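You operate a simulated robot arm through the tools that you are given. There is no shell and no other tool.

The job below is to be done with a simulated two-armed robot. You get a single attempt, and the scene is never put back.

JOB
At the island's cover press, cover slide C3 over one drop of water and lay it on the black tray.
Fine: one press; dropper back in its bottle, press head back. Set down upright: dropper. Where these are worked on the way, their far stop is far enough and under half their travel is too little: press head.

The check looks at the end state, three seconds after you hand in, the way a careful person would. Anything else that was tipped, shoved, dropped, spilled or broken makes it a failure. Lids that push on must go on centred and level and be pressed home; caps that screw on are set level and turned clockwise until they are tight.

ROBOT AND FRAMES
Two 6-joint arms with fingered hands on one trunk that stands fixed in place. Base frame: the origin is at the foot of the trunk, x ahead of it, y to its left, z up; the work surface is at about z = 880. Lengths are in mm, angles in rad, forces in N, time in s.
The left shoulder is at [50, 170, 1060], the right one opposite. With the tool pointing down near the work surface each hand reaches from about 520 to 780 mm from the base axis, measured 20 degrees to its own side. Payload 3.5 kg a hand.
Tool frame (each hand has its own): the origin (TCP) lies between the finger pads and is the grasp point; the fingertips stand 26 mm ahead of it; z points along the fingers, y is the line along which they close. The gripper opens to 132 mm. The gripper's body begins 73 mm behind the TCP. The gripper is a hand of 3 fingers: y runs from the thumb to the fingers, the wrist lies at [0, 0, -234] in the tool frame.
Orientation is that of the tool frame in the base frame, as a unit quaternion [x, y, z, w]. With the fingers straight down and closing along the base's y, the tool's x points along the base's -x, its y along +y and its z along -z.

CONTROLS
- The arms move only by the tool play_rows. It takes "left_deltas", "right_deltas" or both (then of equal length, played together; a hand with none holds still); each is text: rows parted by semicolons, each of 6 numbers parted by spaces: the shift along the base's x, y, z in mm, then the turn, a rotation vector about the base's x, y, z in rad. In form: tx ty tz rx ry rz; .... A call has 1 to 20 rows; each row shifts and turns the commanded pose from where the row before left it. Each row takes 0.2 s and may step no farther than 50 mm and 0.15 rad from the row before; otherwise, the whole call is refused. Where a pose cannot be reached the arm comes as near as it can. A force on the tool above 40 N (or 10 N above the force at the start of the call, whichever is more), or a blocked arm, ends the call early, and 0.2 s more pass. In this call time passes only in rows, and 0.2 s behind the last. It gives the time, the measured TCP pose, the force on the tool (base axes), the opening and the grip force at its end, in the units of the frame above (readings bear some noise), with the torque about the TCP (base axes, N m) and any sound that the robot's microphone picked up.
- Cameras (640 x 400 px; columns grow to the right, rows downward): "scene" is now at [42.2, -11.9, 1637]; the picture's right is [0.03, -1.00, 0.00], its down [-0.72, -0.02, -0.69] and it looks along [0.69, 0.02, -0.72] (base axes); focal length 371 px, centre (320, 200). "left" rides on the left gripper at [-61, 3, -92] in its tool frame; the picture's right is [-0.05, -1.00, 0.00], its down [0.83, -0.04, -0.56] and it looks along [0.55, -0.03, 0.83] (tool axes); focal length 230 px, centre (320, 200). "right" rides on the right gripper at [62, 3, -92] in its tool frame; the picture's right is [-0.05, 1.00, 0.00], its down [-0.83, -0.04, -0.56] and it looks along [-0.55, -0.03, 0.83] (tool axes); focal length 230 px, centre (320, 200). There is no depth. A picture from a camera that has moved, and an enlarged one, comes with that camera's place and axes in the base frame and with its lens. The place of the scene camera against the robot may be out by one fixed shift of up to 25 mm in any direction.
- camera(camera): a new picture of that camera. It takes no simulated time.
- raise_lower(by): slides the trunk up (or, below 0, down) by that many mm; the arms and the scene camera ride with it, the base frame stays. It gives what a move gives, with no picture.
- move_fingers(finger1, finger2, thumb_bend, hand): sets how far each is bent, from 0 (flat) to 1 (curled in); at 0.3 the hand is open as for a grip, at 0.7 the pads meet at the TCP. One left out holds its place. A second passes; each finger stops where it meets its share of the squeeze, and holds until it gets a number again. It is the only way to open and close the hand. It gives what a move gives, with no picture; readings hold the bend of each and the force on the fingers (four entries, about 0 where the hand has none), thumb and palm.
- aim_head(pan, tilt): turns the head with the scene camera to pan (to the left, within 1.501 rad either way) and tilt (down, from -0.506 to 1.204), counted from straight ahead of the robot. It gives what a move gives.
- inspect(camera, box): a new picture of the part [left, top, right, bottom] of that camera's present view, enlarged. It takes no simulated time.
- hand_in(): hands the job in; it is judged then, once.

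Nothing tells you positions but the pictures and the camera data. Unless the task says otherwise, let go and move clear before handing in.

The tools are called after ">>>" as name(argument=value, ...) on one line, values as JSON. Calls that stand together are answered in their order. play_rows: Moves the arms, as the interface text tells. Its arguments: {"type":"object","properties":{"left_deltas":{"type":"string"},"right_deltas":{"type":"string"}},"required":[]} The other tools are called the same way: raise_lower (by) slides the trunk up or down; move_fingers (finger1, finger2, thumb_bend, hand) moves the fingers one by one; aim_head (pan, tilt) turns the head that bears the scene camera; camera (camera) takes a picture; inspect (camera, box) takes an enlarged picture of a part of a camera's view; hand_in () hands the job in.

At the start:

```text
t: 0.0
left_tcp_pos: [622.5, 245.5, 1212.3]
left_tcp_rot: [-0.001, 1.0, 0.0, 0.001]
left_force: [0.4, -0.8, 0.8]
left_ft_torque: [-0.01, 0.01, 0.03]
left_finger_gap: 132.1
left_grasp_force: 0.0
left_shape: jaw
left_bend: [0.3, 0.3, 0.3]
left_finger forces: [0.0, 0.0, 0.1, 0.0, 0.0, 0.0]
right_tcp_pos: [589.9, -317.6, 1212.2]
right_tcp_rot: [-0.001, 1.0, -0.001, 0.0]
right_force: [0.6, 0.2, -0.5]
right_ft_torque: [0.01, -0.02, -0.02]
right_finger_gap: 132.1
right_grasp_force: 0.1
right_shape: jaw
right_bend: [0.3, 0.3, 0.3]
right_finger forces: [0.0, 0.0, 0.1, 0.0, 0.1, 0.0]
trunk travel left (down, up): [-675.0, 35.0]
head pan, tilt: [0.03, 0.806]
```

scene: 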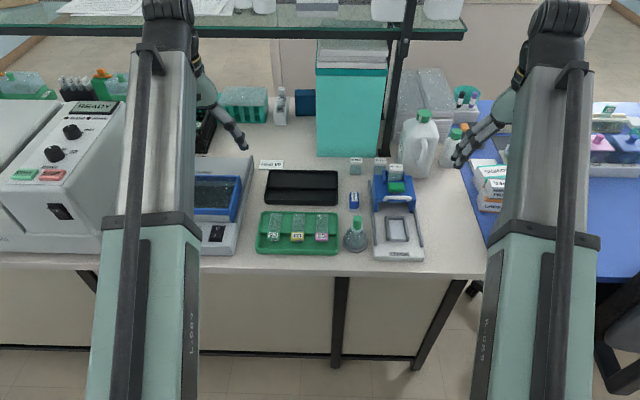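
right: 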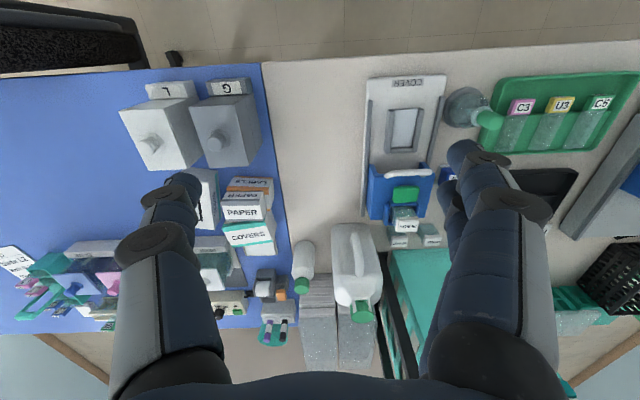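
left: 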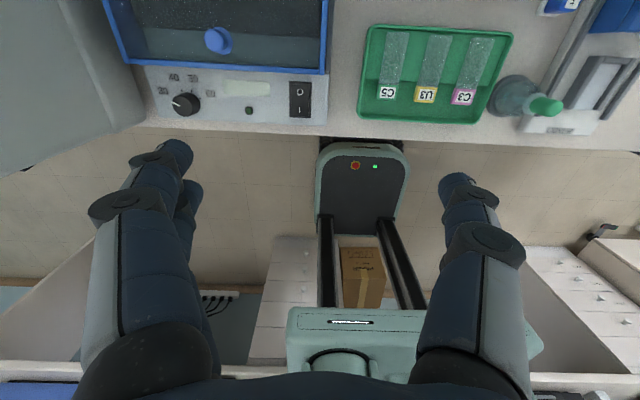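

I see a bench with a green slide tray (C3, U3, C5), a dropper bottle, a cover press (blue head on grey base), and a black tray. First I'll look closer at each of these.

>>> inspect(camera="scene", box=[240, 140, 440, 265])

>>> inspect(camera="right", box=[340, 60, 640, 250])

>>> inspect(camera="scene", box=[340, 150, 440, 265])

>>> inspect(camera="left", box=[340, 0, 640, 150])

```text
3.20 times, centred on (340, 202) of scene
camera zoom: at [42.2, -11.9, 1637.0], right [0.03, -1.0, 0.0], down [-0.72, -0.02, -0.69], along [0.69, 0.02, -0.72], focal length 1188 px, centre (256, 192)
```

zoom: 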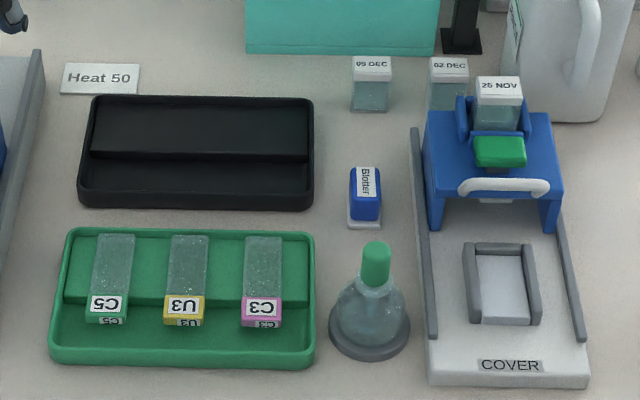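

```text
2.11 times, centred on (490, 155) of right
camera zoom: at [528.1, -312.3, 1304.9], right [0.05, 1.0, 0.0], down [0.83, -0.04, 0.56], along [0.55, -0.03, -0.83], focal length 484 px, centre (-38, 295)
```

zoom: 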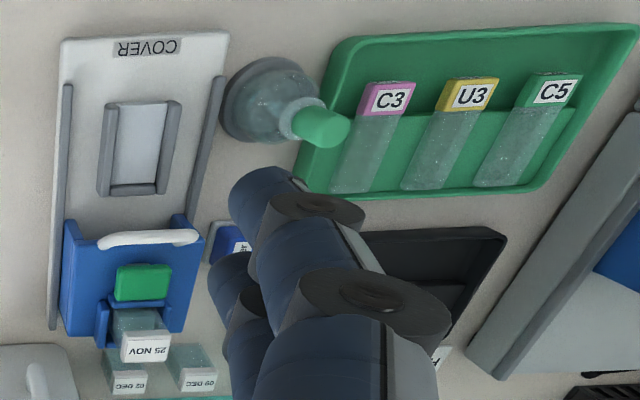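

```text
3.48 times, centred on (390, 208) of scene
camera zoom: at [42.2, -11.9, 1637.0], right [0.03, -1.0, 0.0], down [-0.72, -0.02, -0.69], along [0.69, 0.02, -0.72], focal length 1291 px, centre (76, 174)
```

zoom: 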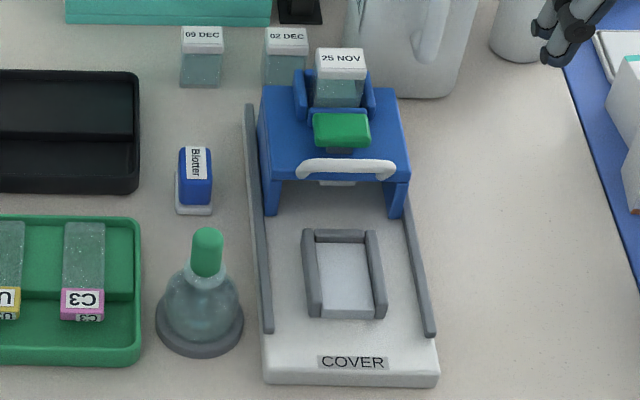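

```text
2.13 times, centred on (490, 75) of left
camera zoom: at [684.8, 249.8, 1303.7], right [0.05, -1.0, 0.0], down [-0.83, -0.04, 0.56], along [-0.55, -0.03, -0.83], focal length 491 px, centre (-43, 467)
```

zoom: 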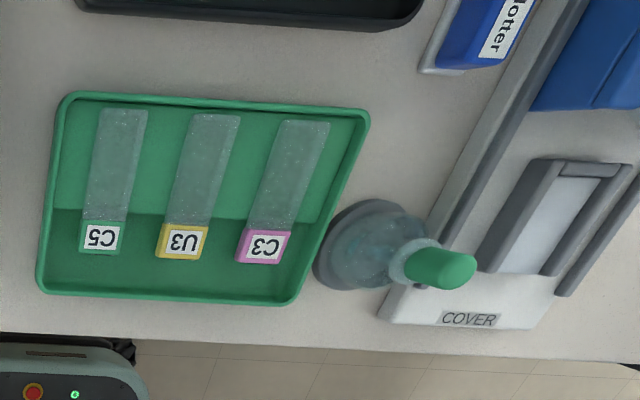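

The press bed appears to be near (655,-171), the dropper bottle near (630,-73) and C3's label near (629,15). The black tray looks to span x 757–898. I'll bring the hands closer for better views.

>>> play_rows(right_deltas="10 35 -20 0 0 0;10 35 -25 0 0 0;10 35 -25 0 0 0;5 30 -25 0 0 0;5 0 -25 0 0 0", left_deltas="0 -30 -25 0 0 0;0 -30 -25 0 0 0;0 -30 -25 0 0 0;0 -20 -25 0 0 0;0 0 -20 0 0 0")

>>> camera(camera="right")

>>> camera(camera="left")

>>> camera(camera="scene")

```text
t: 1.2
left_tcp_pos: [621.0, 136.5, 1090.0]
left_tcp_rot: [0.0, 1.0, 0.0, 0.0]
left_force: [-0.2, -0.4, 0.1]
left_ft_torque: [0.01, 0.02, -0.03]
left_finger_gap: 132.1
left_grasp_force: 0.1
left_shape: jaw
left_bend: [0.3, 0.3, 0.3]
left_finger forces: [0.0, 0.0, 0.0, 0.0, 0.0, 0.1]
right_tcp_pos: [630.8, -182.9, 1090.3]
right_tcp_rot: [0.001, 1.0, 0.0, 0.0]
right_force: [0.8, -0.2, -0.9]
right_ft_torque: [0.0, 0.0, -0.01]
right_finger_gap: 132.2
right_grasp_force: 0.2
right_shape: jaw
right_bend: [0.3, 0.3, 0.3]
right_finger forces: [0.0, 0.1, 0.0, 0.0, 0.0, 0.0]
trunk travel left (down, up): [-675.0, 35.0]
head pan, tilt: [0.03, 0.806]
```

```text
taken
camera right: at [568.7, -178.4, 1183.4], right [0.05, 1.0, 0.0], down [0.83, -0.04, 0.55], along [0.55, -0.03, -0.83], focal length 230 px, centre (320, 200)
```

right: 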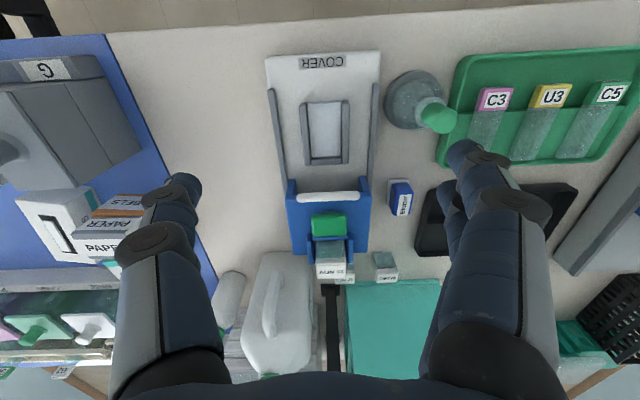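

```text
taken
camera left: at [683.5, 139.4, 1182.1], right [0.05, -1.0, 0.0], down [-0.83, -0.04, 0.56], along [-0.55, -0.03, -0.83], focal length 230 px, centre (320, 200)
```

left: 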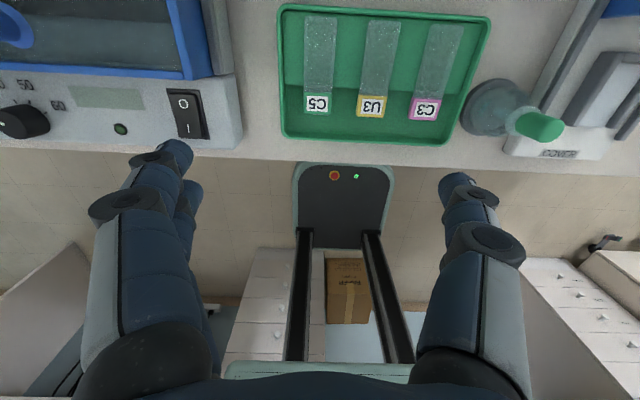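

```text
taken
camera scene: at [42.6, -12.1, 1637.1], right [0.03, -1.0, 0.0], down [-0.72, -0.02, -0.69], along [0.69, 0.02, -0.72], focal length 371 px, centre (320, 200)
```

scene: 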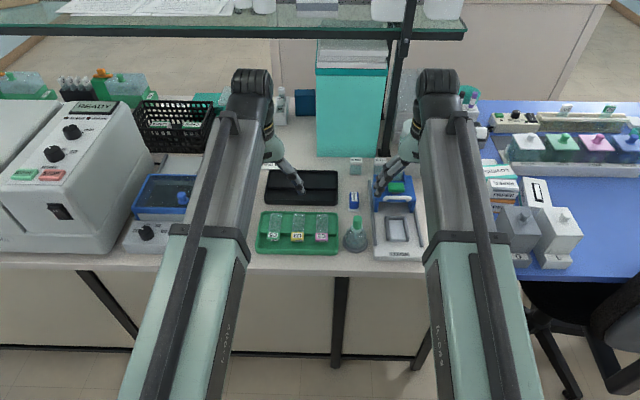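

The view is clearer now. I'll zoom in on the press, bottle and slides.

>>> inspect(camera="right", box=[240, 40, 420, 300])

>>> inspect(camera="right", box=[370, 40, 640, 210])

>>> inspect(camera="left", box=[270, 0, 640, 170])

>>> inspect(camera="scene", box=[340, 150, 440, 265])

```text
1.54 times, centred on (330, 170) of right
camera zoom: at [568.7, -178.4, 1183.4], right [0.05, 1.0, 0.0], down [0.83, -0.04, 0.55], along [0.55, -0.03, -0.83], focal length 354 px, centre (305, 246)
```

zoom: 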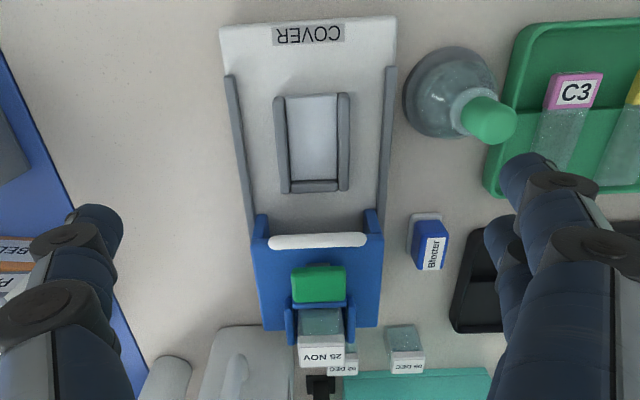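

```text
2.35 times, centred on (505, 125) of right
camera zoom: at [568.7, -178.4, 1183.4], right [0.05, 1.0, 0.0], down [0.83, -0.04, 0.55], along [0.55, -0.03, -0.83], focal length 541 px, centre (-115, 376)
```

zoom: 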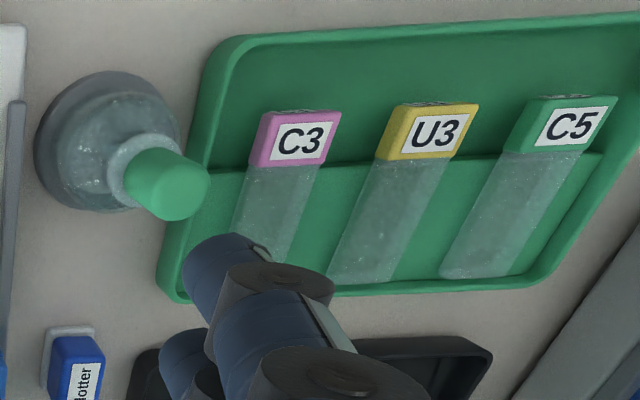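

```text
1.73 times, centred on (455, 85) of left
camera zoom: at [683.5, 139.4, 1182.1], right [0.05, -1.0, 0.0], down [-0.83, -0.04, 0.56], along [-0.55, -0.03, -0.83], focal length 398 px, centre (86, 399)
```

zoom: 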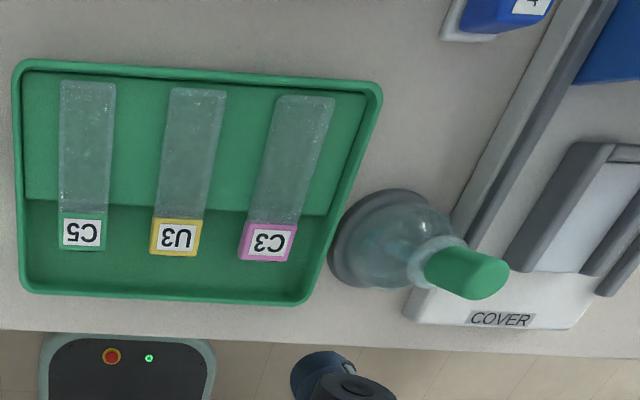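

```text
3.48 times, centred on (390, 208) of scene
camera zoom: at [42.6, -12.1, 1637.1], right [0.03, -1.0, 0.0], down [-0.72, -0.02, -0.69], along [0.69, 0.02, -0.72], focal length 1291 px, centre (76, 174)
```

zoom: 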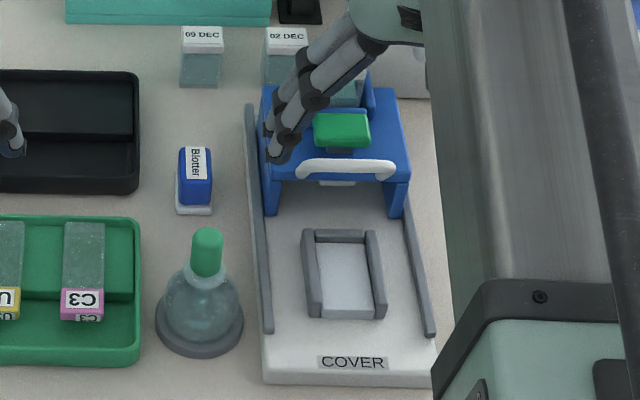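

The slides look thick and block-like, with the label end overhanging the trough. I'll lower the right hand toward the press bed for close, accurate views of the fence and handle.

>>> play_rows(right_deltas="-10 2 -30 0 0 0;-10 2 -30 0 0 0;-10 0 -30 0 0 0", left_deltas="0 0 0 0 0 0;0 0 0 0 0 0;0 0 0 0 0 0")

>>> camera(camera="right")

>>> inspect(camera="right", box=[230, 40, 410, 240])

>>> inspect(camera="right", box=[400, 0, 640, 150])

```text
t: 2.0
left_tcp_pos: [620.5, 136.1, 1090.1]
left_tcp_rot: [0.0, 1.0, 0.0, 0.0]
left_force: [0.1, 0.3, -0.1]
left_ft_torque: [-0.03, 0.02, -0.01]
left_finger_gap: 132.0
left_grasp_force: 0.1
left_shape: jaw
left_bend: [0.3, 0.3, 0.3]
left_finger forces: [0.0, 0.1, 0.0, 0.0, 0.1, 0.1]
right_tcp_pos: [599.5, -179.9, 1001.9]
right_tcp_rot: [0.0, 1.0, 0.0, 0.0]
right_force: [-0.3, -0.2, 0.0]
right_ft_torque: [0.0, -0.01, 0.0]
right_finger_gap: 131.8
right_grasp_force: 0.0
right_shape: jaw
right_bend: [0.3, 0.3, 0.3]
right_finger forces: [0.0, 0.0, 0.0, 0.0, 0.0, 0.1]
trunk travel left (down, up): [-675.0, 35.0]
head pan, tilt: [0.03, 0.806]
```

```text
taken
camera right: at [538.0, -174.0, 1095.5], right [0.05, 1.0, 0.0], down [0.83, -0.04, 0.56], along [0.55, -0.03, -0.83], focal length 230 px, centre (320, 200)
```

right: 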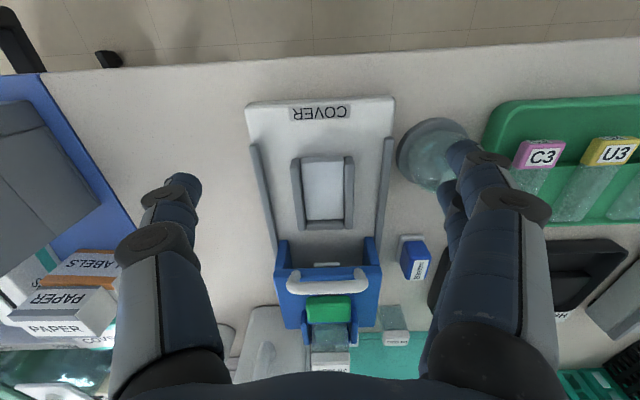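

```text
2.00 times, centred on (320, 140) of right
camera zoom: at [538.0, -174.0, 1095.5], right [0.05, 1.0, 0.0], down [0.83, -0.04, 0.56], along [0.55, -0.03, -0.83], focal length 460 px, centre (320, 320)
```

zoom: 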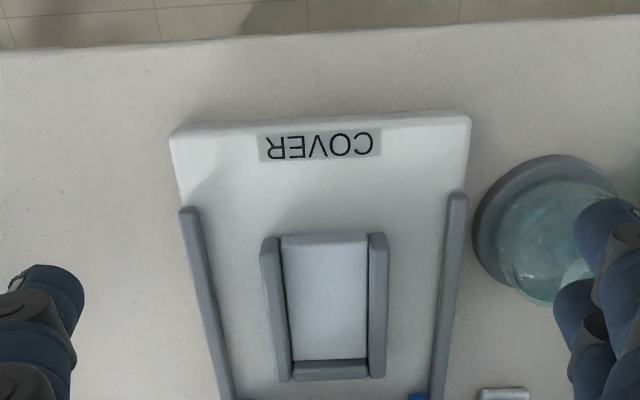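

```text
2.67 times, centred on (520, 75) of right
camera zoom: at [538.0, -174.0, 1095.5], right [0.05, 1.0, 0.0], down [0.83, -0.04, 0.56], along [0.55, -0.03, -0.83], focal length 614 px, centre (-213, 533)
```

zoom: 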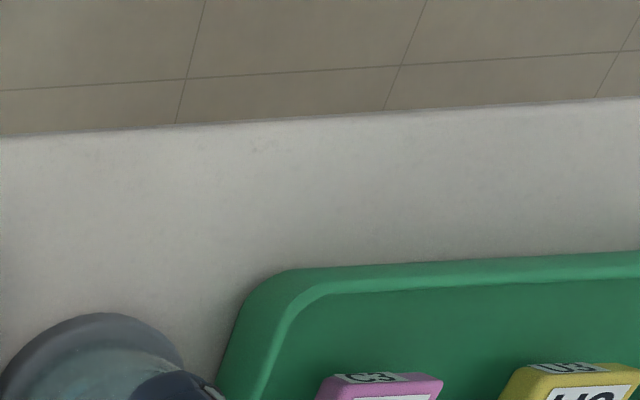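

The bed measures about x 624–697, y centre -177, with side bars close to the slide's width. Next I'll park the left hand out to the left and look closely at C3 with the right hand.

>>> play_rows(right_deltas="0 0 35 0 0 0;0 10 25 0 0 0;0 45 0 0 0 0;0 45 0 0 0 0;0 45 0 0 0 0;0 40 0 0 0 0;0 10 -30 0 0 0;0 0 -25 0 0 0", left_deltas="0 40 20 0 0 0;0 40 20 0 0 0;0 40 20 0 0 0;0 40 0 0 0 0;0 0 0 0 0 0;0 0 0 0 0 0;0 0 0 0 0 0;0 0 0 0 0 0")

>>> camera(camera="right")

>>> inspect(camera="right", box=[230, 80, 410, 240])

>>> camera(camera="scene")

```text
t: 3.8
left_tcp_pos: [622.4, 294.8, 1153.6]
left_tcp_rot: [0.0, 1.0, 0.0, 0.0]
left_force: [0.1, -0.5, 0.0]
left_ft_torque: [0.01, 0.01, -0.02]
left_finger_gap: 131.9
left_grasp_force: 0.1
left_shape: jaw
left_bend: [0.3, 0.3, 0.3]
left_finger forces: [0.0, 0.0, 0.0, 0.0, 0.0, 0.0]
right_tcp_pos: [599.2, 18.0, 1006.5]
right_tcp_rot: [0.0, 1.0, 0.0, -0.001]
right_force: [-0.7, 0.3, -0.5]
right_ft_torque: [0.01, 0.01, -0.02]
right_finger_gap: 131.8
right_grasp_force: 0.1
right_shape: jaw
right_bend: [0.3, 0.3, 0.3]
right_finger forces: [0.1, 0.1, 0.0, 0.0, 0.0, 0.1]
trunk travel left (down, up): [-675.0, 35.0]
head pan, tilt: [0.03, 0.806]
```

```text
taken
camera right: at [537.7, 22.3, 1099.3], right [0.05, 1.0, 0.0], down [0.83, -0.04, 0.56], along [0.55, -0.03, -0.83], focal length 230 px, centre (320, 200)
```

right: 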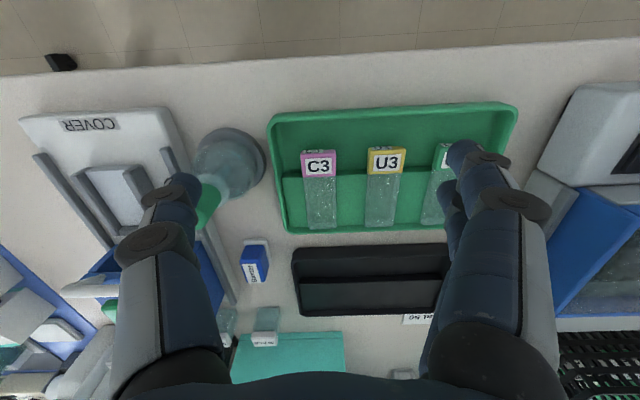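

```text
2.50 times, centred on (320, 160) of right
camera zoom: at [537.7, 22.3, 1099.3], right [0.05, 1.0, 0.0], down [0.83, -0.04, 0.56], along [0.55, -0.03, -0.83], focal length 575 px, centre (320, 300)
```

zoom: 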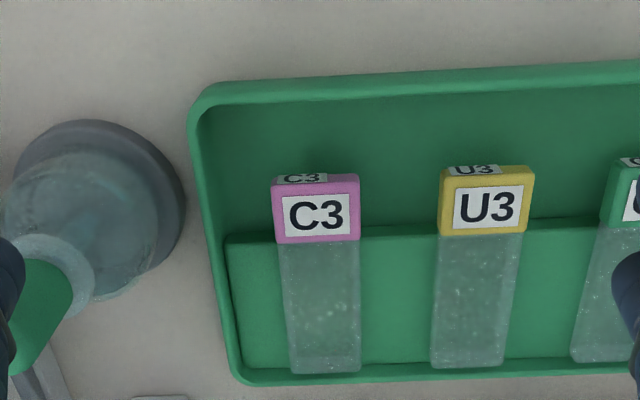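

```text
taken
camera scene: at [42.2, -11.7, 1637.1], right [0.03, -1.0, 0.0], down [-0.72, -0.02, -0.69], along [0.69, 0.02, -0.72], focal length 371 px, centre (320, 200)
```

scene: 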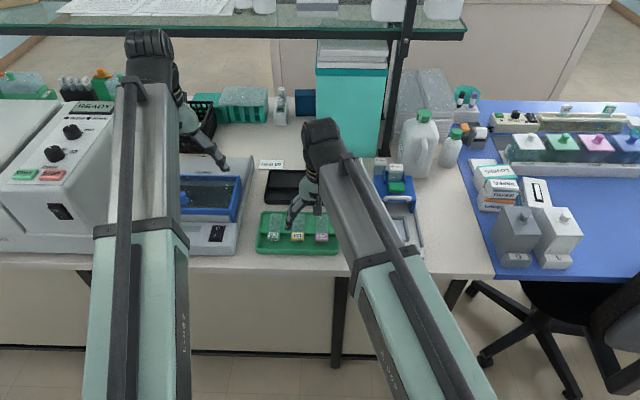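

C3 appears centred at y≈16, spanning x≈617–707, about 32 mm wide and 10 mm thick, with its label end over the trough. I'll narrow the right hand first and check the gap before going down.

>>> move_fingers(hand="right", finger1=0.55, finger2=0.55, thumb_bend=0.55)

>>> camera(camera="right")

>>> inspect(camera="right", box=[220, 100, 420, 300])

```text
t: 4.8
left_tcp_pos: [624.0, 294.1, 1152.4]
left_tcp_rot: [0.0, 1.0, 0.0, 0.0]
left_force: [0.6, 0.5, 0.0]
left_ft_torque: [-0.01, -0.02, 0.02]
left_finger_gap: 132.0
left_grasp_force: 0.0
left_shape: jaw
left_bend: [0.3, 0.3, 0.3]
left_finger forces: [0.0, 0.1, 0.0, 0.0, 0.0, 0.1]
right_tcp_pos: [600.0, 17.2, 1006.6]
right_tcp_rot: [-0.001, 1.0, 0.0, 0.001]
right_force: [-0.7, 0.0, -0.3]
right_ft_torque: [0.0, 0.0, -0.03]
right_finger_gap: 51.6
right_grasp_force: 0.1
right_shape: fingers
right_bend: [0.55, 0.55, 0.55]
right_finger forces: [0.1, 0.1, 0.0, 0.0, 0.1, 0.0]
trunk travel left (down, up): [-675.0, 35.0]
head pan, tilt: [0.03, 0.806]
```

```text
taken
camera right: at [537.7, 21.9, 1099.5], right [0.05, 1.0, 0.0], down [0.83, -0.04, 0.56], along [0.55, -0.03, -0.83], focal length 230 px, centre (320, 200)
```

right: 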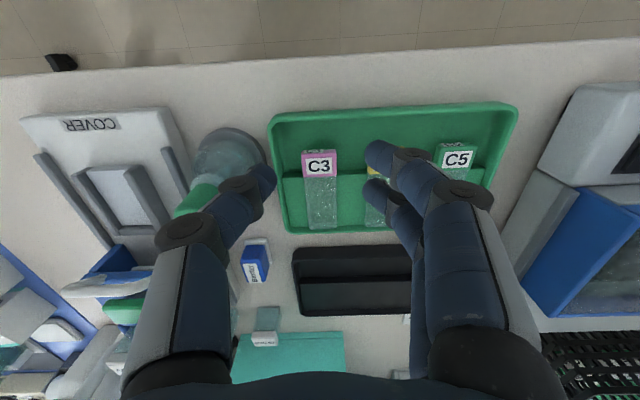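

```text
2.00 times, centred on (320, 200) of right
camera zoom: at [537.7, 21.9, 1099.5], right [0.05, 1.0, 0.0], down [0.83, -0.04, 0.56], along [0.55, -0.03, -0.83], focal length 460 px, centre (320, 200)
```

zoom: 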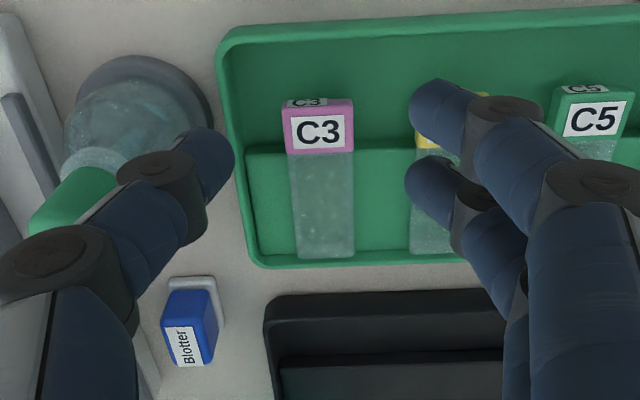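

The gap is 51.6 mm and the fingers sit ±12 mm in x as expected. I'll check the fence bars' height with a tight zoom before choosing the grip height.

>>> inspect(camera="scene", box=[375, 205, 425, 245])

>>> inspect(camera="right", box=[30, 100, 200, 300])

>>> inspect(camera="scene", box=[370, 155, 425, 215])

```text
10.00 times, centred on (400, 225) of scene
camera zoom: at [42.2, -11.9, 1637.0], right [0.03, -1.0, 0.0], down [-0.72, -0.02, -0.69], along [0.69, 0.02, -0.72], focal length 3711 px, centre (-480, -50)
```

zoom: 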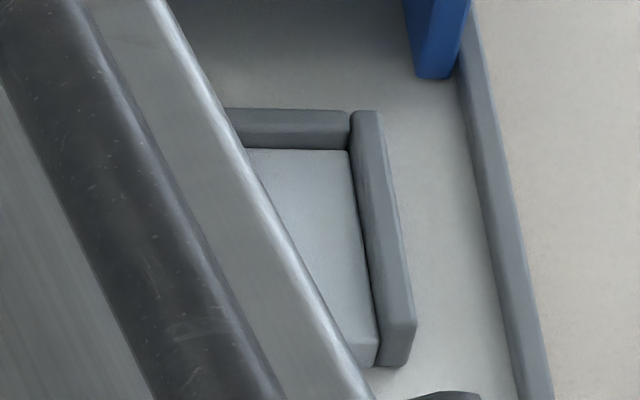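

```text
2.00 times, centred on (115, 200) of right
camera zoom: at [537.7, 21.9, 1099.5], right [0.05, 1.0, 0.0], down [0.83, -0.04, 0.56], along [0.55, -0.03, -0.83], focal length 460 px, centre (730, 200)
```

zoom: 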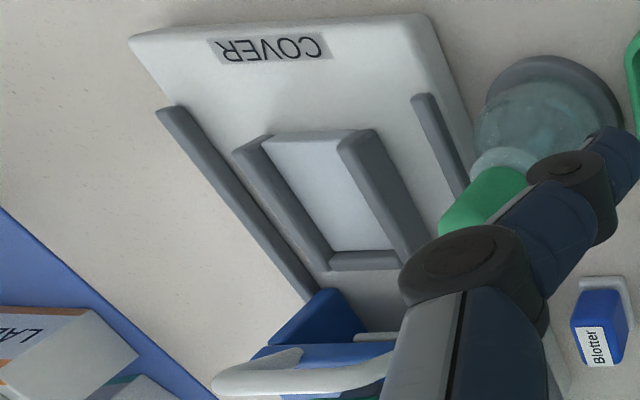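

```text
6.67 times, centred on (398, 185) of scene
camera zoom: at [42.2, -11.9, 1637.0], right [0.03, -1.0, 0.0], down [-0.72, -0.02, -0.69], along [0.69, 0.02, -0.72], focal length 2474 px, centre (-197, 300)
```

zoom: 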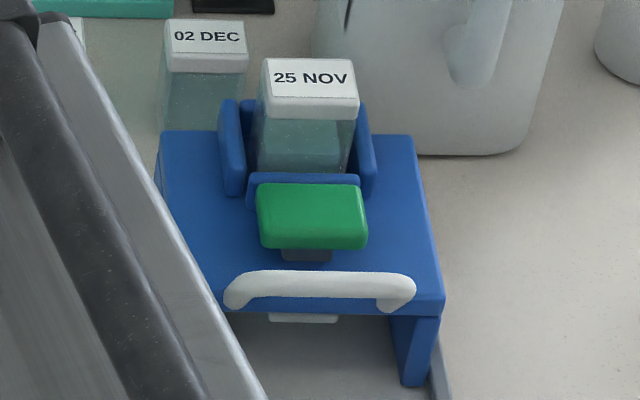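

The fence bars stand about 6 mm above the pad, so the overhang length matters for gripping. I'll swing the right hand clear to measure the slide and bed with the same scene camera.

>>> play_rows(right_deltas="0 0 45 0 0 0;0 -45 40 0 0 0;0 -45 30 0 0 0;0 -45 20 0 0 0;0 -45 0 0 0 0;0 -45 0 0 0 0;0 -45 0 0 0 0;0 -45 0 0 0 0;0 -45 0 0 0 0")

>>> inspect(camera="scene", box=[295, 205, 345, 250])

>>> inspect(camera="scene", box=[370, 205, 420, 250])

>>> inspect(camera="scene", box=[335, 205, 385, 255])

>>> inspect(camera="scene", box=[255, 160, 345, 215])

>>> inspect(camera="scene", box=[365, 155, 425, 215])

```text
refused: row 2 steps farther than a row can; nothing moved
```

```text
8.89 times, centred on (320, 228) of scene
camera zoom: at [42.2, -11.9, 1637.0], right [0.03, -1.0, 0.0], down [-0.72, -0.02, -0.69], along [0.69, 0.02, -0.72], focal length 3298 px, centre (320, -44)
```

zoom: 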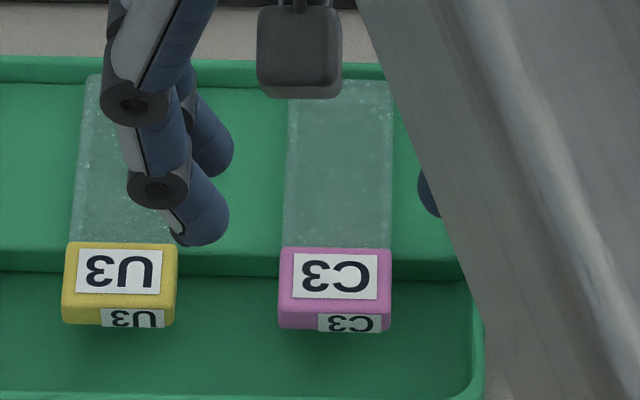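

```text
8.89 times, centred on (395, 228) of scene
camera zoom: at [42.2, -11.9, 1637.0], right [0.03, -1.0, 0.0], down [-0.72, -0.02, -0.69], along [0.69, 0.02, -0.72], focal length 3298 px, centre (-347, -44)
```

zoom: 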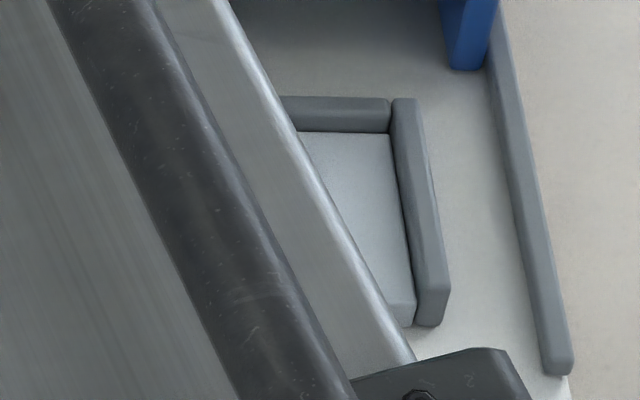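

```text
8.00 times, centred on (360, 230) of scene
camera zoom: at [42.2, -11.9, 1637.0], right [0.03, -1.0, 0.0], down [-0.72, -0.02, -0.69], along [0.69, 0.02, -0.72], focal length 2969 px, centre (0, -40)
```

zoom: 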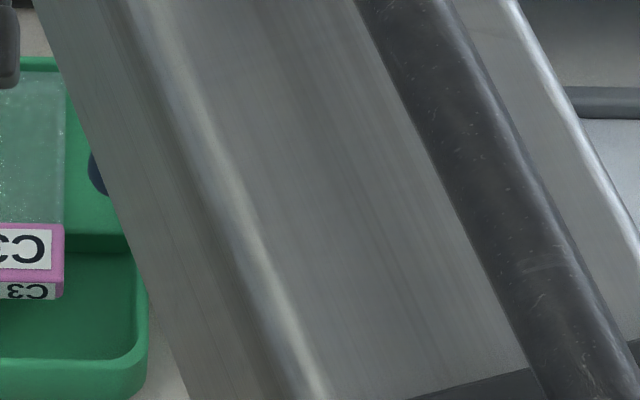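

```text
7.11 times, centred on (300, 188) of scene
camera zoom: at [42.2, -11.9, 1637.0], right [0.03, -1.0, 0.0], down [-0.72, -0.02, -0.69], along [0.69, 0.02, -0.72], focal length 2639 px, centre (462, 289)
```

zoom: 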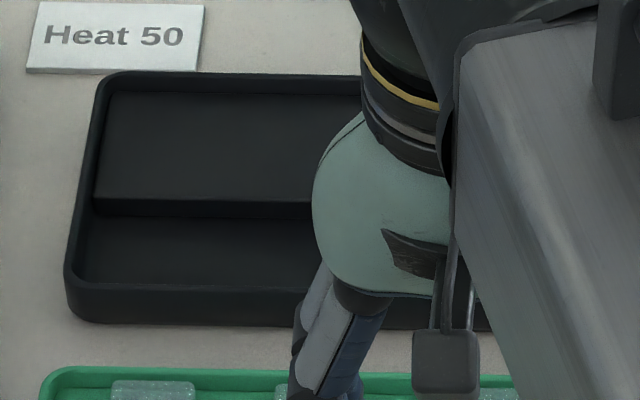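

```text
6.67 times, centred on (395, 185) of scene
camera zoom: at [42.2, -11.9, 1637.0], right [0.03, -1.0, 0.0], down [-0.72, -0.02, -0.69], along [0.69, 0.02, -0.72], focal length 2474 px, centre (-180, 300)
```

zoom: 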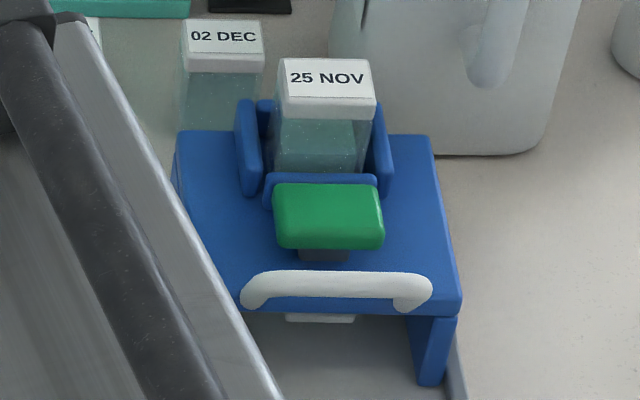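

Measured with the same camera, C3 is about 87×32×9 mm and the bed about 63 mm long with 5 mm bars. Its label will therefore overhang about 22 mm, as it does in the green tray. I'll narrow the fingers a bit and hover over the label end.

>>> move_fingers(hand="right", finger1=0.57, finger2=0.57, thumb_bend=0.57)

>>> play_rows(right_deltas="8 -1 -15 0 0 0;8 0 -15 0 0 0;0 0 -15 0 0 0")

>>> camera(camera="right")

>>> inspect(camera="right", box=[240, 120, 400, 220])

>>> inspect(camera="scene", box=[280, 190, 360, 250])

```text
t: 5.8
left_tcp_pos: [622.9, 293.3, 1153.3]
left_tcp_rot: [0.001, 1.0, 0.001, 0.0]
left_force: [0.3, 0.4, -0.2]
left_ft_torque: [-0.02, 0.01, -0.02]
left_finger_gap: 131.8
left_grasp_force: 0.1
left_shape: jaw
left_bend: [0.3, 0.3, 0.3]
left_finger forces: [0.1, 0.1, 0.0, 0.0, 0.0, 0.1]
right_tcp_pos: [599.2, 18.2, 1005.7]
right_tcp_rot: [0.0, 1.0, 0.0, 0.0]
right_force: [-0.4, -0.4, -0.6]
right_ft_torque: [-0.02, -0.01, -0.03]
right_finger_gap: 48.6
right_grasp_force: 0.0
right_shape: fingers
right_bend: [0.56, 0.56, 0.56]
right_finger forces: [0.0, 0.1, 0.1, 0.0, 0.1, 0.0]
trunk travel left (down, up): [-675.0, 35.0]
head pan, tilt: [0.03, 0.806]
```

```text
t: 6.6
left_tcp_pos: [623.3, 294.9, 1152.9]
left_tcp_rot: [0.0, 1.0, 0.0, 0.0]
left_force: [-0.2, -0.4, -0.1]
left_ft_torque: [0.03, 0.05, 0.04]
left_finger_gap: 131.9
left_grasp_force: 0.0
left_shape: jaw
left_bend: [0.3, 0.3, 0.3]
left_finger forces: [0.0, 0.1, 0.0, 0.1, 0.1, 0.1]
right_tcp_pos: [615.0, 15.8, 960.3]
right_tcp_rot: [-0.001, 1.0, -0.001, 0.0]
right_force: [0.2, -0.5, -0.7]
right_ft_torque: [-0.01, -0.01, 0.02]
right_finger_gap: 48.4
right_grasp_force: 0.0
right_shape: fingers
right_bend: [0.56, 0.56, 0.56]
right_finger forces: [0.0, 0.1, 0.1, 0.1, 0.1, 0.0]
trunk travel left (down, up): [-675.0, 35.0]
head pan, tilt: [0.03, 0.806]
```

```text
taken
camera right: at [553.5, 20.6, 1054.0], right [0.05, 1.0, 0.0], down [0.83, -0.04, 0.56], along [0.55, -0.03, -0.83], focal length 230 px, centre (320, 200)
```

right: 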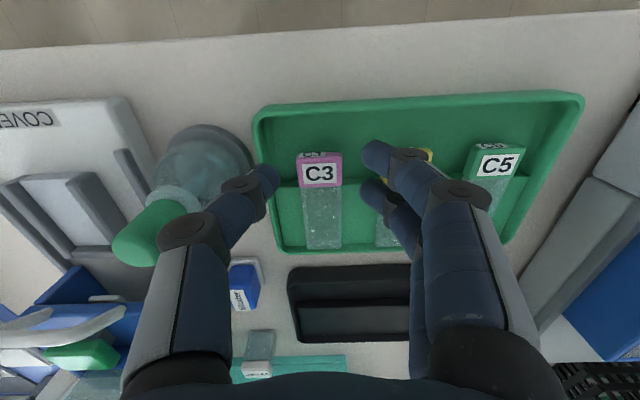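

```text
4.00 times, centred on (320, 170) of right
camera zoom: at [553.5, 20.6, 1054.0], right [0.05, 1.0, 0.0], down [0.83, -0.04, 0.56], along [0.55, -0.03, -0.83], focal length 920 px, centre (320, 320)
```

zoom: 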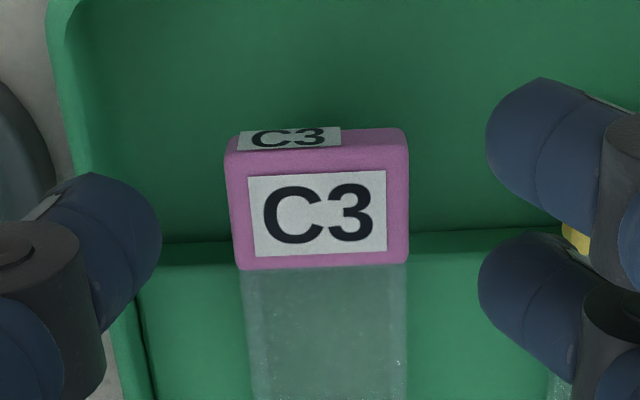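

```text
6.67 times, centred on (320, 220) of scene
camera zoom: at [42.2, -11.9, 1637.0], right [0.03, -1.0, 0.0], down [-0.72, -0.02, -0.69], along [0.69, 0.02, -0.72], focal length 2474 px, centre (320, 67)
```

zoom: 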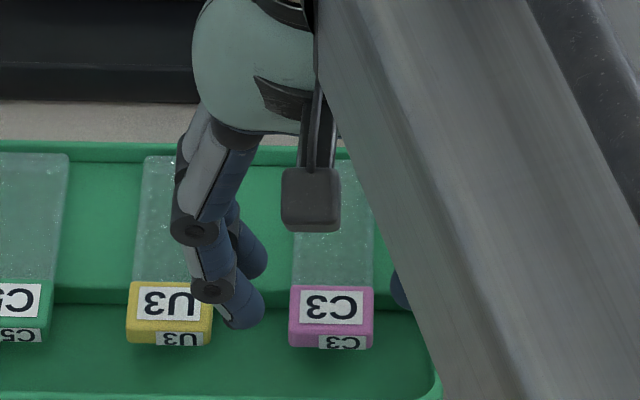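

The label centre is near y=16.7 and its front edge near x=616.5, with clearance to U3 and the tray wall. I'll go down to fingertip height at the slide's sides.

>>> play_rows(right_deltas="0.5 0.5 -12 0 0 0;0 0 -12 0 0 0")

>>> inspect(camera="right", box=[220, 100, 420, 240])

>>> inspect(camera="scene", box=[280, 190, 360, 250])

```text
t: 7.2
left_tcp_pos: [622.9, 294.3, 1153.0]
left_tcp_rot: [0.001, 1.0, 0.0, 0.0]
left_force: [-0.5, -0.2, 0.1]
left_ft_torque: [0.0, -0.02, -0.01]
left_finger_gap: 132.0
left_grasp_force: 0.1
left_shape: jaw
left_bend: [0.3, 0.3, 0.3]
left_finger forces: [0.1, 0.1, 0.0, 0.1, 0.0, 0.1]
right_tcp_pos: [616.2, 17.8, 936.0]
right_tcp_rot: [0.0, 1.0, 0.001, 0.0]
right_force: [-0.2, -0.2, -0.4]
right_ft_torque: [0.0, 0.03, -0.03]
right_finger_gap: 48.5
right_grasp_force: 0.0
right_shape: fingers
right_bend: [0.56, 0.56, 0.56]
right_finger forces: [0.0, 0.1, 0.0, 0.1, 0.0, 0.0]
trunk travel left (down, up): [-675.0, 35.0]
head pan, tilt: [0.03, 0.806]
```

```text
2.86 times, centred on (320, 170) of right
camera zoom: at [554.4, 21.2, 1030.0], right [0.05, 1.0, 0.0], down [0.83, -0.04, 0.56], along [0.55, -0.03, -0.83], focal length 657 px, centre (320, 286)
```

zoom: 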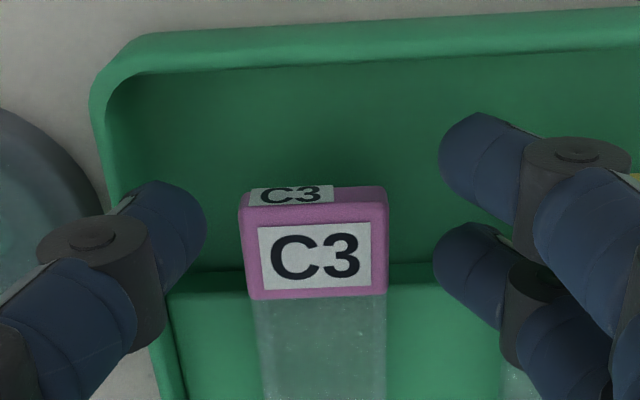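

```text
6.67 times, centred on (320, 220) of scene
camera zoom: at [42.2, -11.8, 1637.0], right [0.03, -1.0, 0.0], down [-0.72, -0.02, -0.69], along [0.69, 0.02, -0.72], focal length 2474 px, centre (320, 67)
```

zoom: 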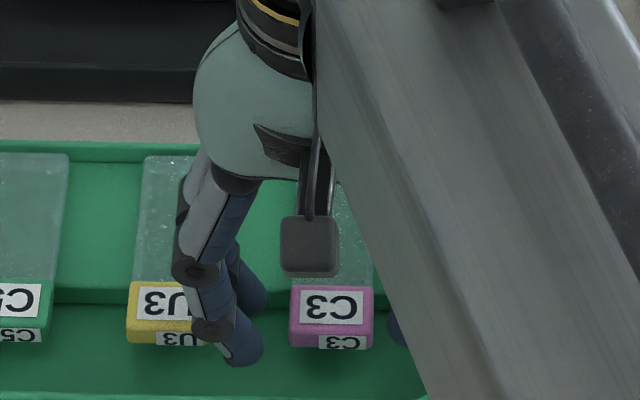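

The fingers straddle the label well. I'll go down the last 12 mm and find out which finger number is the far one.

>>> play_rows(right_deltas="0 -0.5 -6 0 0 0;0 0 -6 0 0 0")

>>> move_fingers(hand="right", finger2=0.59)

>>> inspect(camera="right", box=[220, 100, 420, 240])

>>> inspect(camera="scene", box=[280, 190, 360, 250])

```text
t: 7.8
left_tcp_pos: [623.5, 294.5, 1153.1]
left_tcp_rot: [0.0, 1.0, 0.0, 0.0]
left_force: [0.3, -0.1, -0.5]
left_ft_torque: [-0.01, -0.01, -0.01]
left_finger_gap: 132.0
left_grasp_force: 0.0
left_shape: jaw
left_bend: [0.3, 0.3, 0.3]
left_finger forces: [0.0, 0.0, 0.0, 0.0, 0.1, 0.0]
right_tcp_pos: [616.4, 17.0, 924.7]
right_tcp_rot: [0.0, 1.0, 0.0, 0.001]
right_force: [-0.1, 0.1, 0.1]
right_ft_torque: [-0.01, 0.01, 0.01]
right_finger_gap: 47.7
right_grasp_force: 0.4
right_shape: fingers
right_bend: [0.56, 0.56, 0.56]
right_finger forces: [0.0, 0.0, 0.0, 0.0, 0.5, 0.0]
trunk travel left (down, up): [-675.0, 35.0]
head pan, tilt: [0.03, 0.806]
```

```text
t: 8.8
left_tcp_pos: [625.0, 295.2, 1153.5]
left_tcp_rot: [-0.001, 1.0, 0.001, 0.0]
left_force: [-0.1, 0.0, 0.6]
left_ft_torque: [0.02, 0.02, -0.03]
left_finger_gap: 131.6
left_grasp_force: 0.2
left_shape: jaw
left_bend: [0.3, 0.3, 0.3]
left_finger forces: [0.0, 0.0, 0.0, 0.0, 0.0, 0.0]
right_tcp_pos: [617.3, 16.6, 922.9]
right_tcp_rot: [0.0, 1.0, 0.0, 0.0]
right_force: [-0.2, 0.5, 0.8]
right_ft_torque: [0.02, 0.03, 0.01]
right_finger_gap: 47.8
right_grasp_force: 0.0
right_shape: fingers
right_bend: [0.56, 0.59, 0.56]
right_finger forces: [0.1, 0.1, 0.1, 0.1, 0.8, 0.1]
trunk travel left (down, up): [-675.0, 35.0]
head pan, tilt: [0.03, 0.806]
```

```text
2.86 times, centred on (320, 170) of right
camera zoom: at [553.8, 21.4, 1017.8], right [0.05, 1.0, 0.0], down [0.83, -0.04, 0.56], along [0.55, -0.03, -0.83], focal length 657 px, centre (320, 286)
```

zoom: 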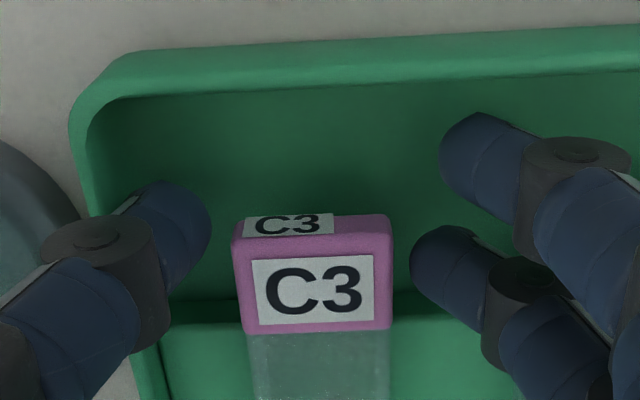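

```text
6.67 times, centred on (320, 220) of scene
camera zoom: at [42.1, -11.8, 1637.0], right [0.03, -1.0, 0.0], down [-0.72, -0.02, -0.69], along [0.69, 0.02, -0.72], focal length 2474 px, centre (320, 67)
```

zoom: 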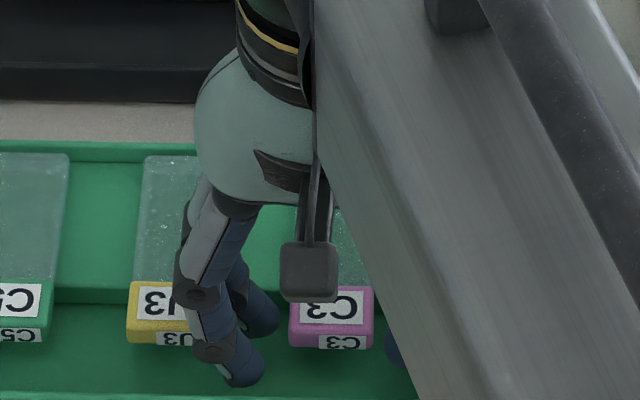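

Finger 2 is the far one, and the thumb is just grazing the tray wall at 0.5–0.8 N. I'll close the thumb and finger 2 on the label and leave finger 1 in front of the slide.

>>> move_fingers(hand="right", finger2=0.63, thumb_bend=0.63)

>>> inspect(camera="right", box=[220, 100, 420, 240])

```text
t: 9.8
left_tcp_pos: [624.6, 294.2, 1153.1]
left_tcp_rot: [0.0, 1.0, 0.0, 0.001]
left_force: [0.0, 0.6, 0.4]
left_ft_torque: [0.02, -0.01, -0.02]
left_finger_gap: 131.9
left_grasp_force: 0.1
left_shape: jaw
left_bend: [0.3, 0.3, 0.3]
left_finger forces: [0.0, 0.0, 0.0, 0.1, 0.0, 0.0]
right_tcp_pos: [617.2, 16.2, 924.5]
right_tcp_rot: [-0.001, 1.0, 0.0, 0.0]
right_force: [-0.1, 0.2, -0.4]
right_ft_torque: [0.03, 0.01, 0.02]
right_finger_gap: 39.1
right_grasp_force: 1.6
right_shape: fingers
right_bend: [0.56, 0.62, 0.62]
right_finger forces: [0.1, 1.3, 0.0, 0.0, 1.4, 0.1]
trunk travel left (down, up): [-675.0, 35.0]
head pan, tilt: [0.03, 0.806]
```

```text
2.86 times, centred on (320, 170) of right
camera zoom: at [553.9, 21.3, 1017.8], right [0.05, 1.0, 0.0], down [0.83, -0.04, 0.56], along [0.55, -0.03, -0.83], focal length 657 px, centre (320, 286)
```

zoom: 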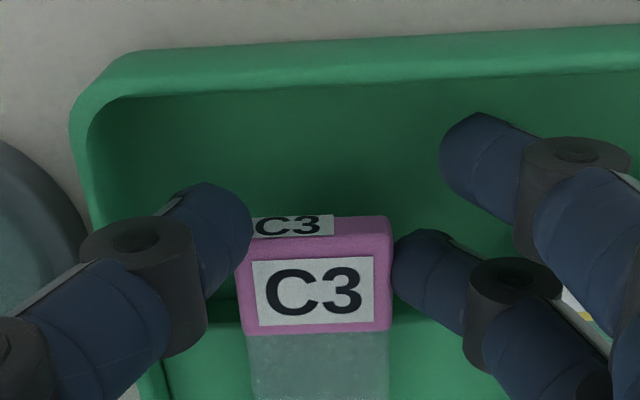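

Both pads touch the label. I'll squeeze more firmly.

>>> move_fingers(hand="right", finger2=0.7, thumb_bend=0.7)

>>> inspect(camera="right", box=[220, 100, 420, 240])

```text
t: 10.8
left_tcp_pos: [623.2, 293.9, 1152.3]
left_tcp_rot: [0.0, 1.0, 0.0, 0.0]
left_force: [-0.8, 0.7, -0.9]
left_ft_torque: [0.02, 0.0, 0.02]
left_finger_gap: 131.8
left_grasp_force: 0.0
left_shape: jaw
left_bend: [0.3, 0.3, 0.3]
left_finger forces: [0.0, 0.0, 0.1, 0.0, 0.0, 0.1]
right_tcp_pos: [615.4, 16.4, 924.2]
right_tcp_rot: [0.0, 1.0, 0.001, -0.001]
right_force: [-1.4, 0.0, -0.5]
right_ft_torque: [-0.02, -0.01, -0.05]
right_finger_gap: 36.0
right_grasp_force: 7.5
right_shape: fingers
right_bend: [0.56, 0.62, 0.67]
right_finger forces: [0.1, 7.6, 0.0, 0.1, 7.9, 0.0]
trunk travel left (down, up): [-675.0, 35.0]
head pan, tilt: [0.03, 0.806]
```

```text
2.86 times, centred on (320, 170) of right
camera zoom: at [553.9, 21.4, 1017.8], right [0.05, 1.0, 0.0], down [0.83, -0.04, 0.56], along [0.55, -0.03, -0.83], focal length 657 px, centre (320, 286)
```

zoom: 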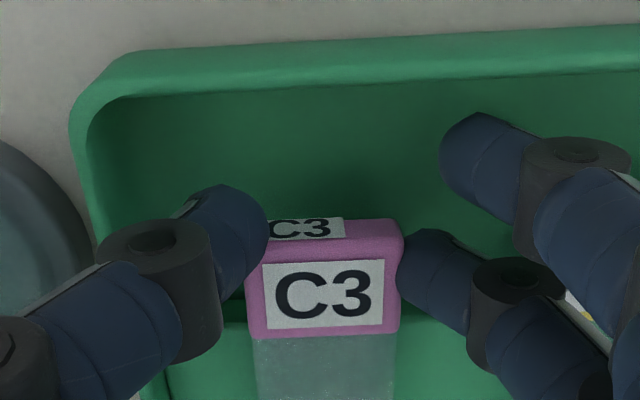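

The grip is about 7.6 N on each side. I'll lift slowly and check that the slide comes up level.

>>> play_rows(right_deltas="0 0 3 0 0 0;0 0 4 0 0 0;0 0 5 0 0 0;0 0 6 0 0 0")

>>> camera(camera="right")

>>> inspect(camera="right", box=[220, 100, 420, 240])

>>> inspect(camera="scene", box=[280, 190, 360, 250])

```text
t: 11.8
left_tcp_pos: [623.4, 295.3, 1152.6]
left_tcp_rot: [0.0, 1.0, 0.0, 0.0]
left_force: [0.2, -0.2, -0.6]
left_ft_torque: [0.01, -0.03, 0.03]
left_finger_gap: 132.1
left_grasp_force: 0.1
left_shape: jaw
left_bend: [0.3, 0.3, 0.3]
left_finger forces: [0.1, 0.0, 0.1, 0.0, 0.1, 0.0]
right_tcp_pos: [615.6, 16.3, 944.5]
right_tcp_rot: [0.0, 1.0, 0.0, 0.0]
right_force: [-0.1, 1.0, -0.1]
right_ft_torque: [0.03, 0.0, -0.03]
right_finger_gap: 35.8
right_grasp_force: 8.1
right_shape: fingers
right_bend: [0.56, 0.62, 0.67]
right_finger forces: [0.0, 7.5, 0.0, 0.0, 7.7, 0.0]
trunk travel left (down, up): [-675.0, 35.0]
head pan, tilt: [0.03, 0.806]
```

```text
taken
camera right: at [554.6, 21.7, 1037.0], right [0.05, 1.0, 0.0], down [0.83, -0.04, 0.55], along [0.55, -0.03, -0.83], focal length 230 px, centre (320, 200)
```

right: 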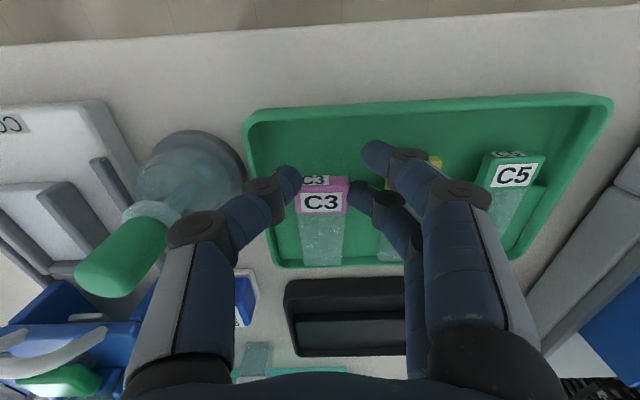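

```text
2.86 times, centred on (320, 170) of right
camera zoom: at [554.6, 21.7, 1037.0], right [0.05, 1.0, 0.0], down [0.83, -0.04, 0.55], along [0.55, -0.03, -0.83], focal length 657 px, centre (320, 286)
```

zoom: 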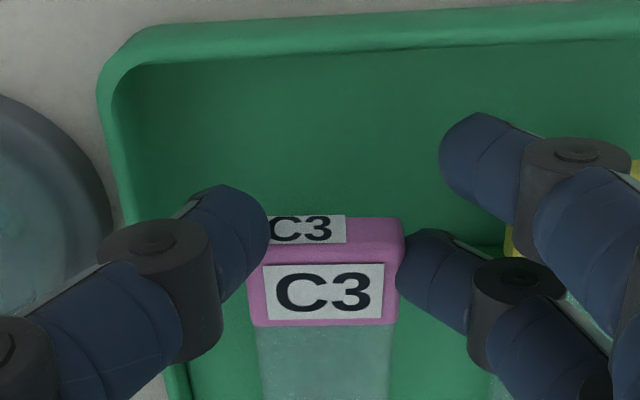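

```text
6.67 times, centred on (320, 220) of scene
camera zoom: at [42.2, -11.8, 1637.0], right [0.03, -1.0, 0.0], down [-0.72, -0.02, -0.69], along [0.69, 0.02, -0.72], focal length 2474 px, centre (320, 67)
```

zoom: 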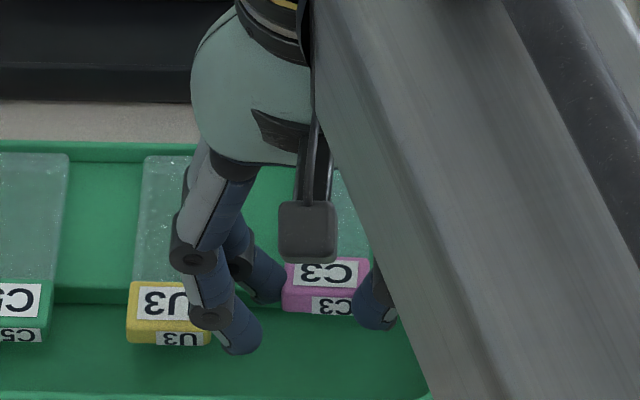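

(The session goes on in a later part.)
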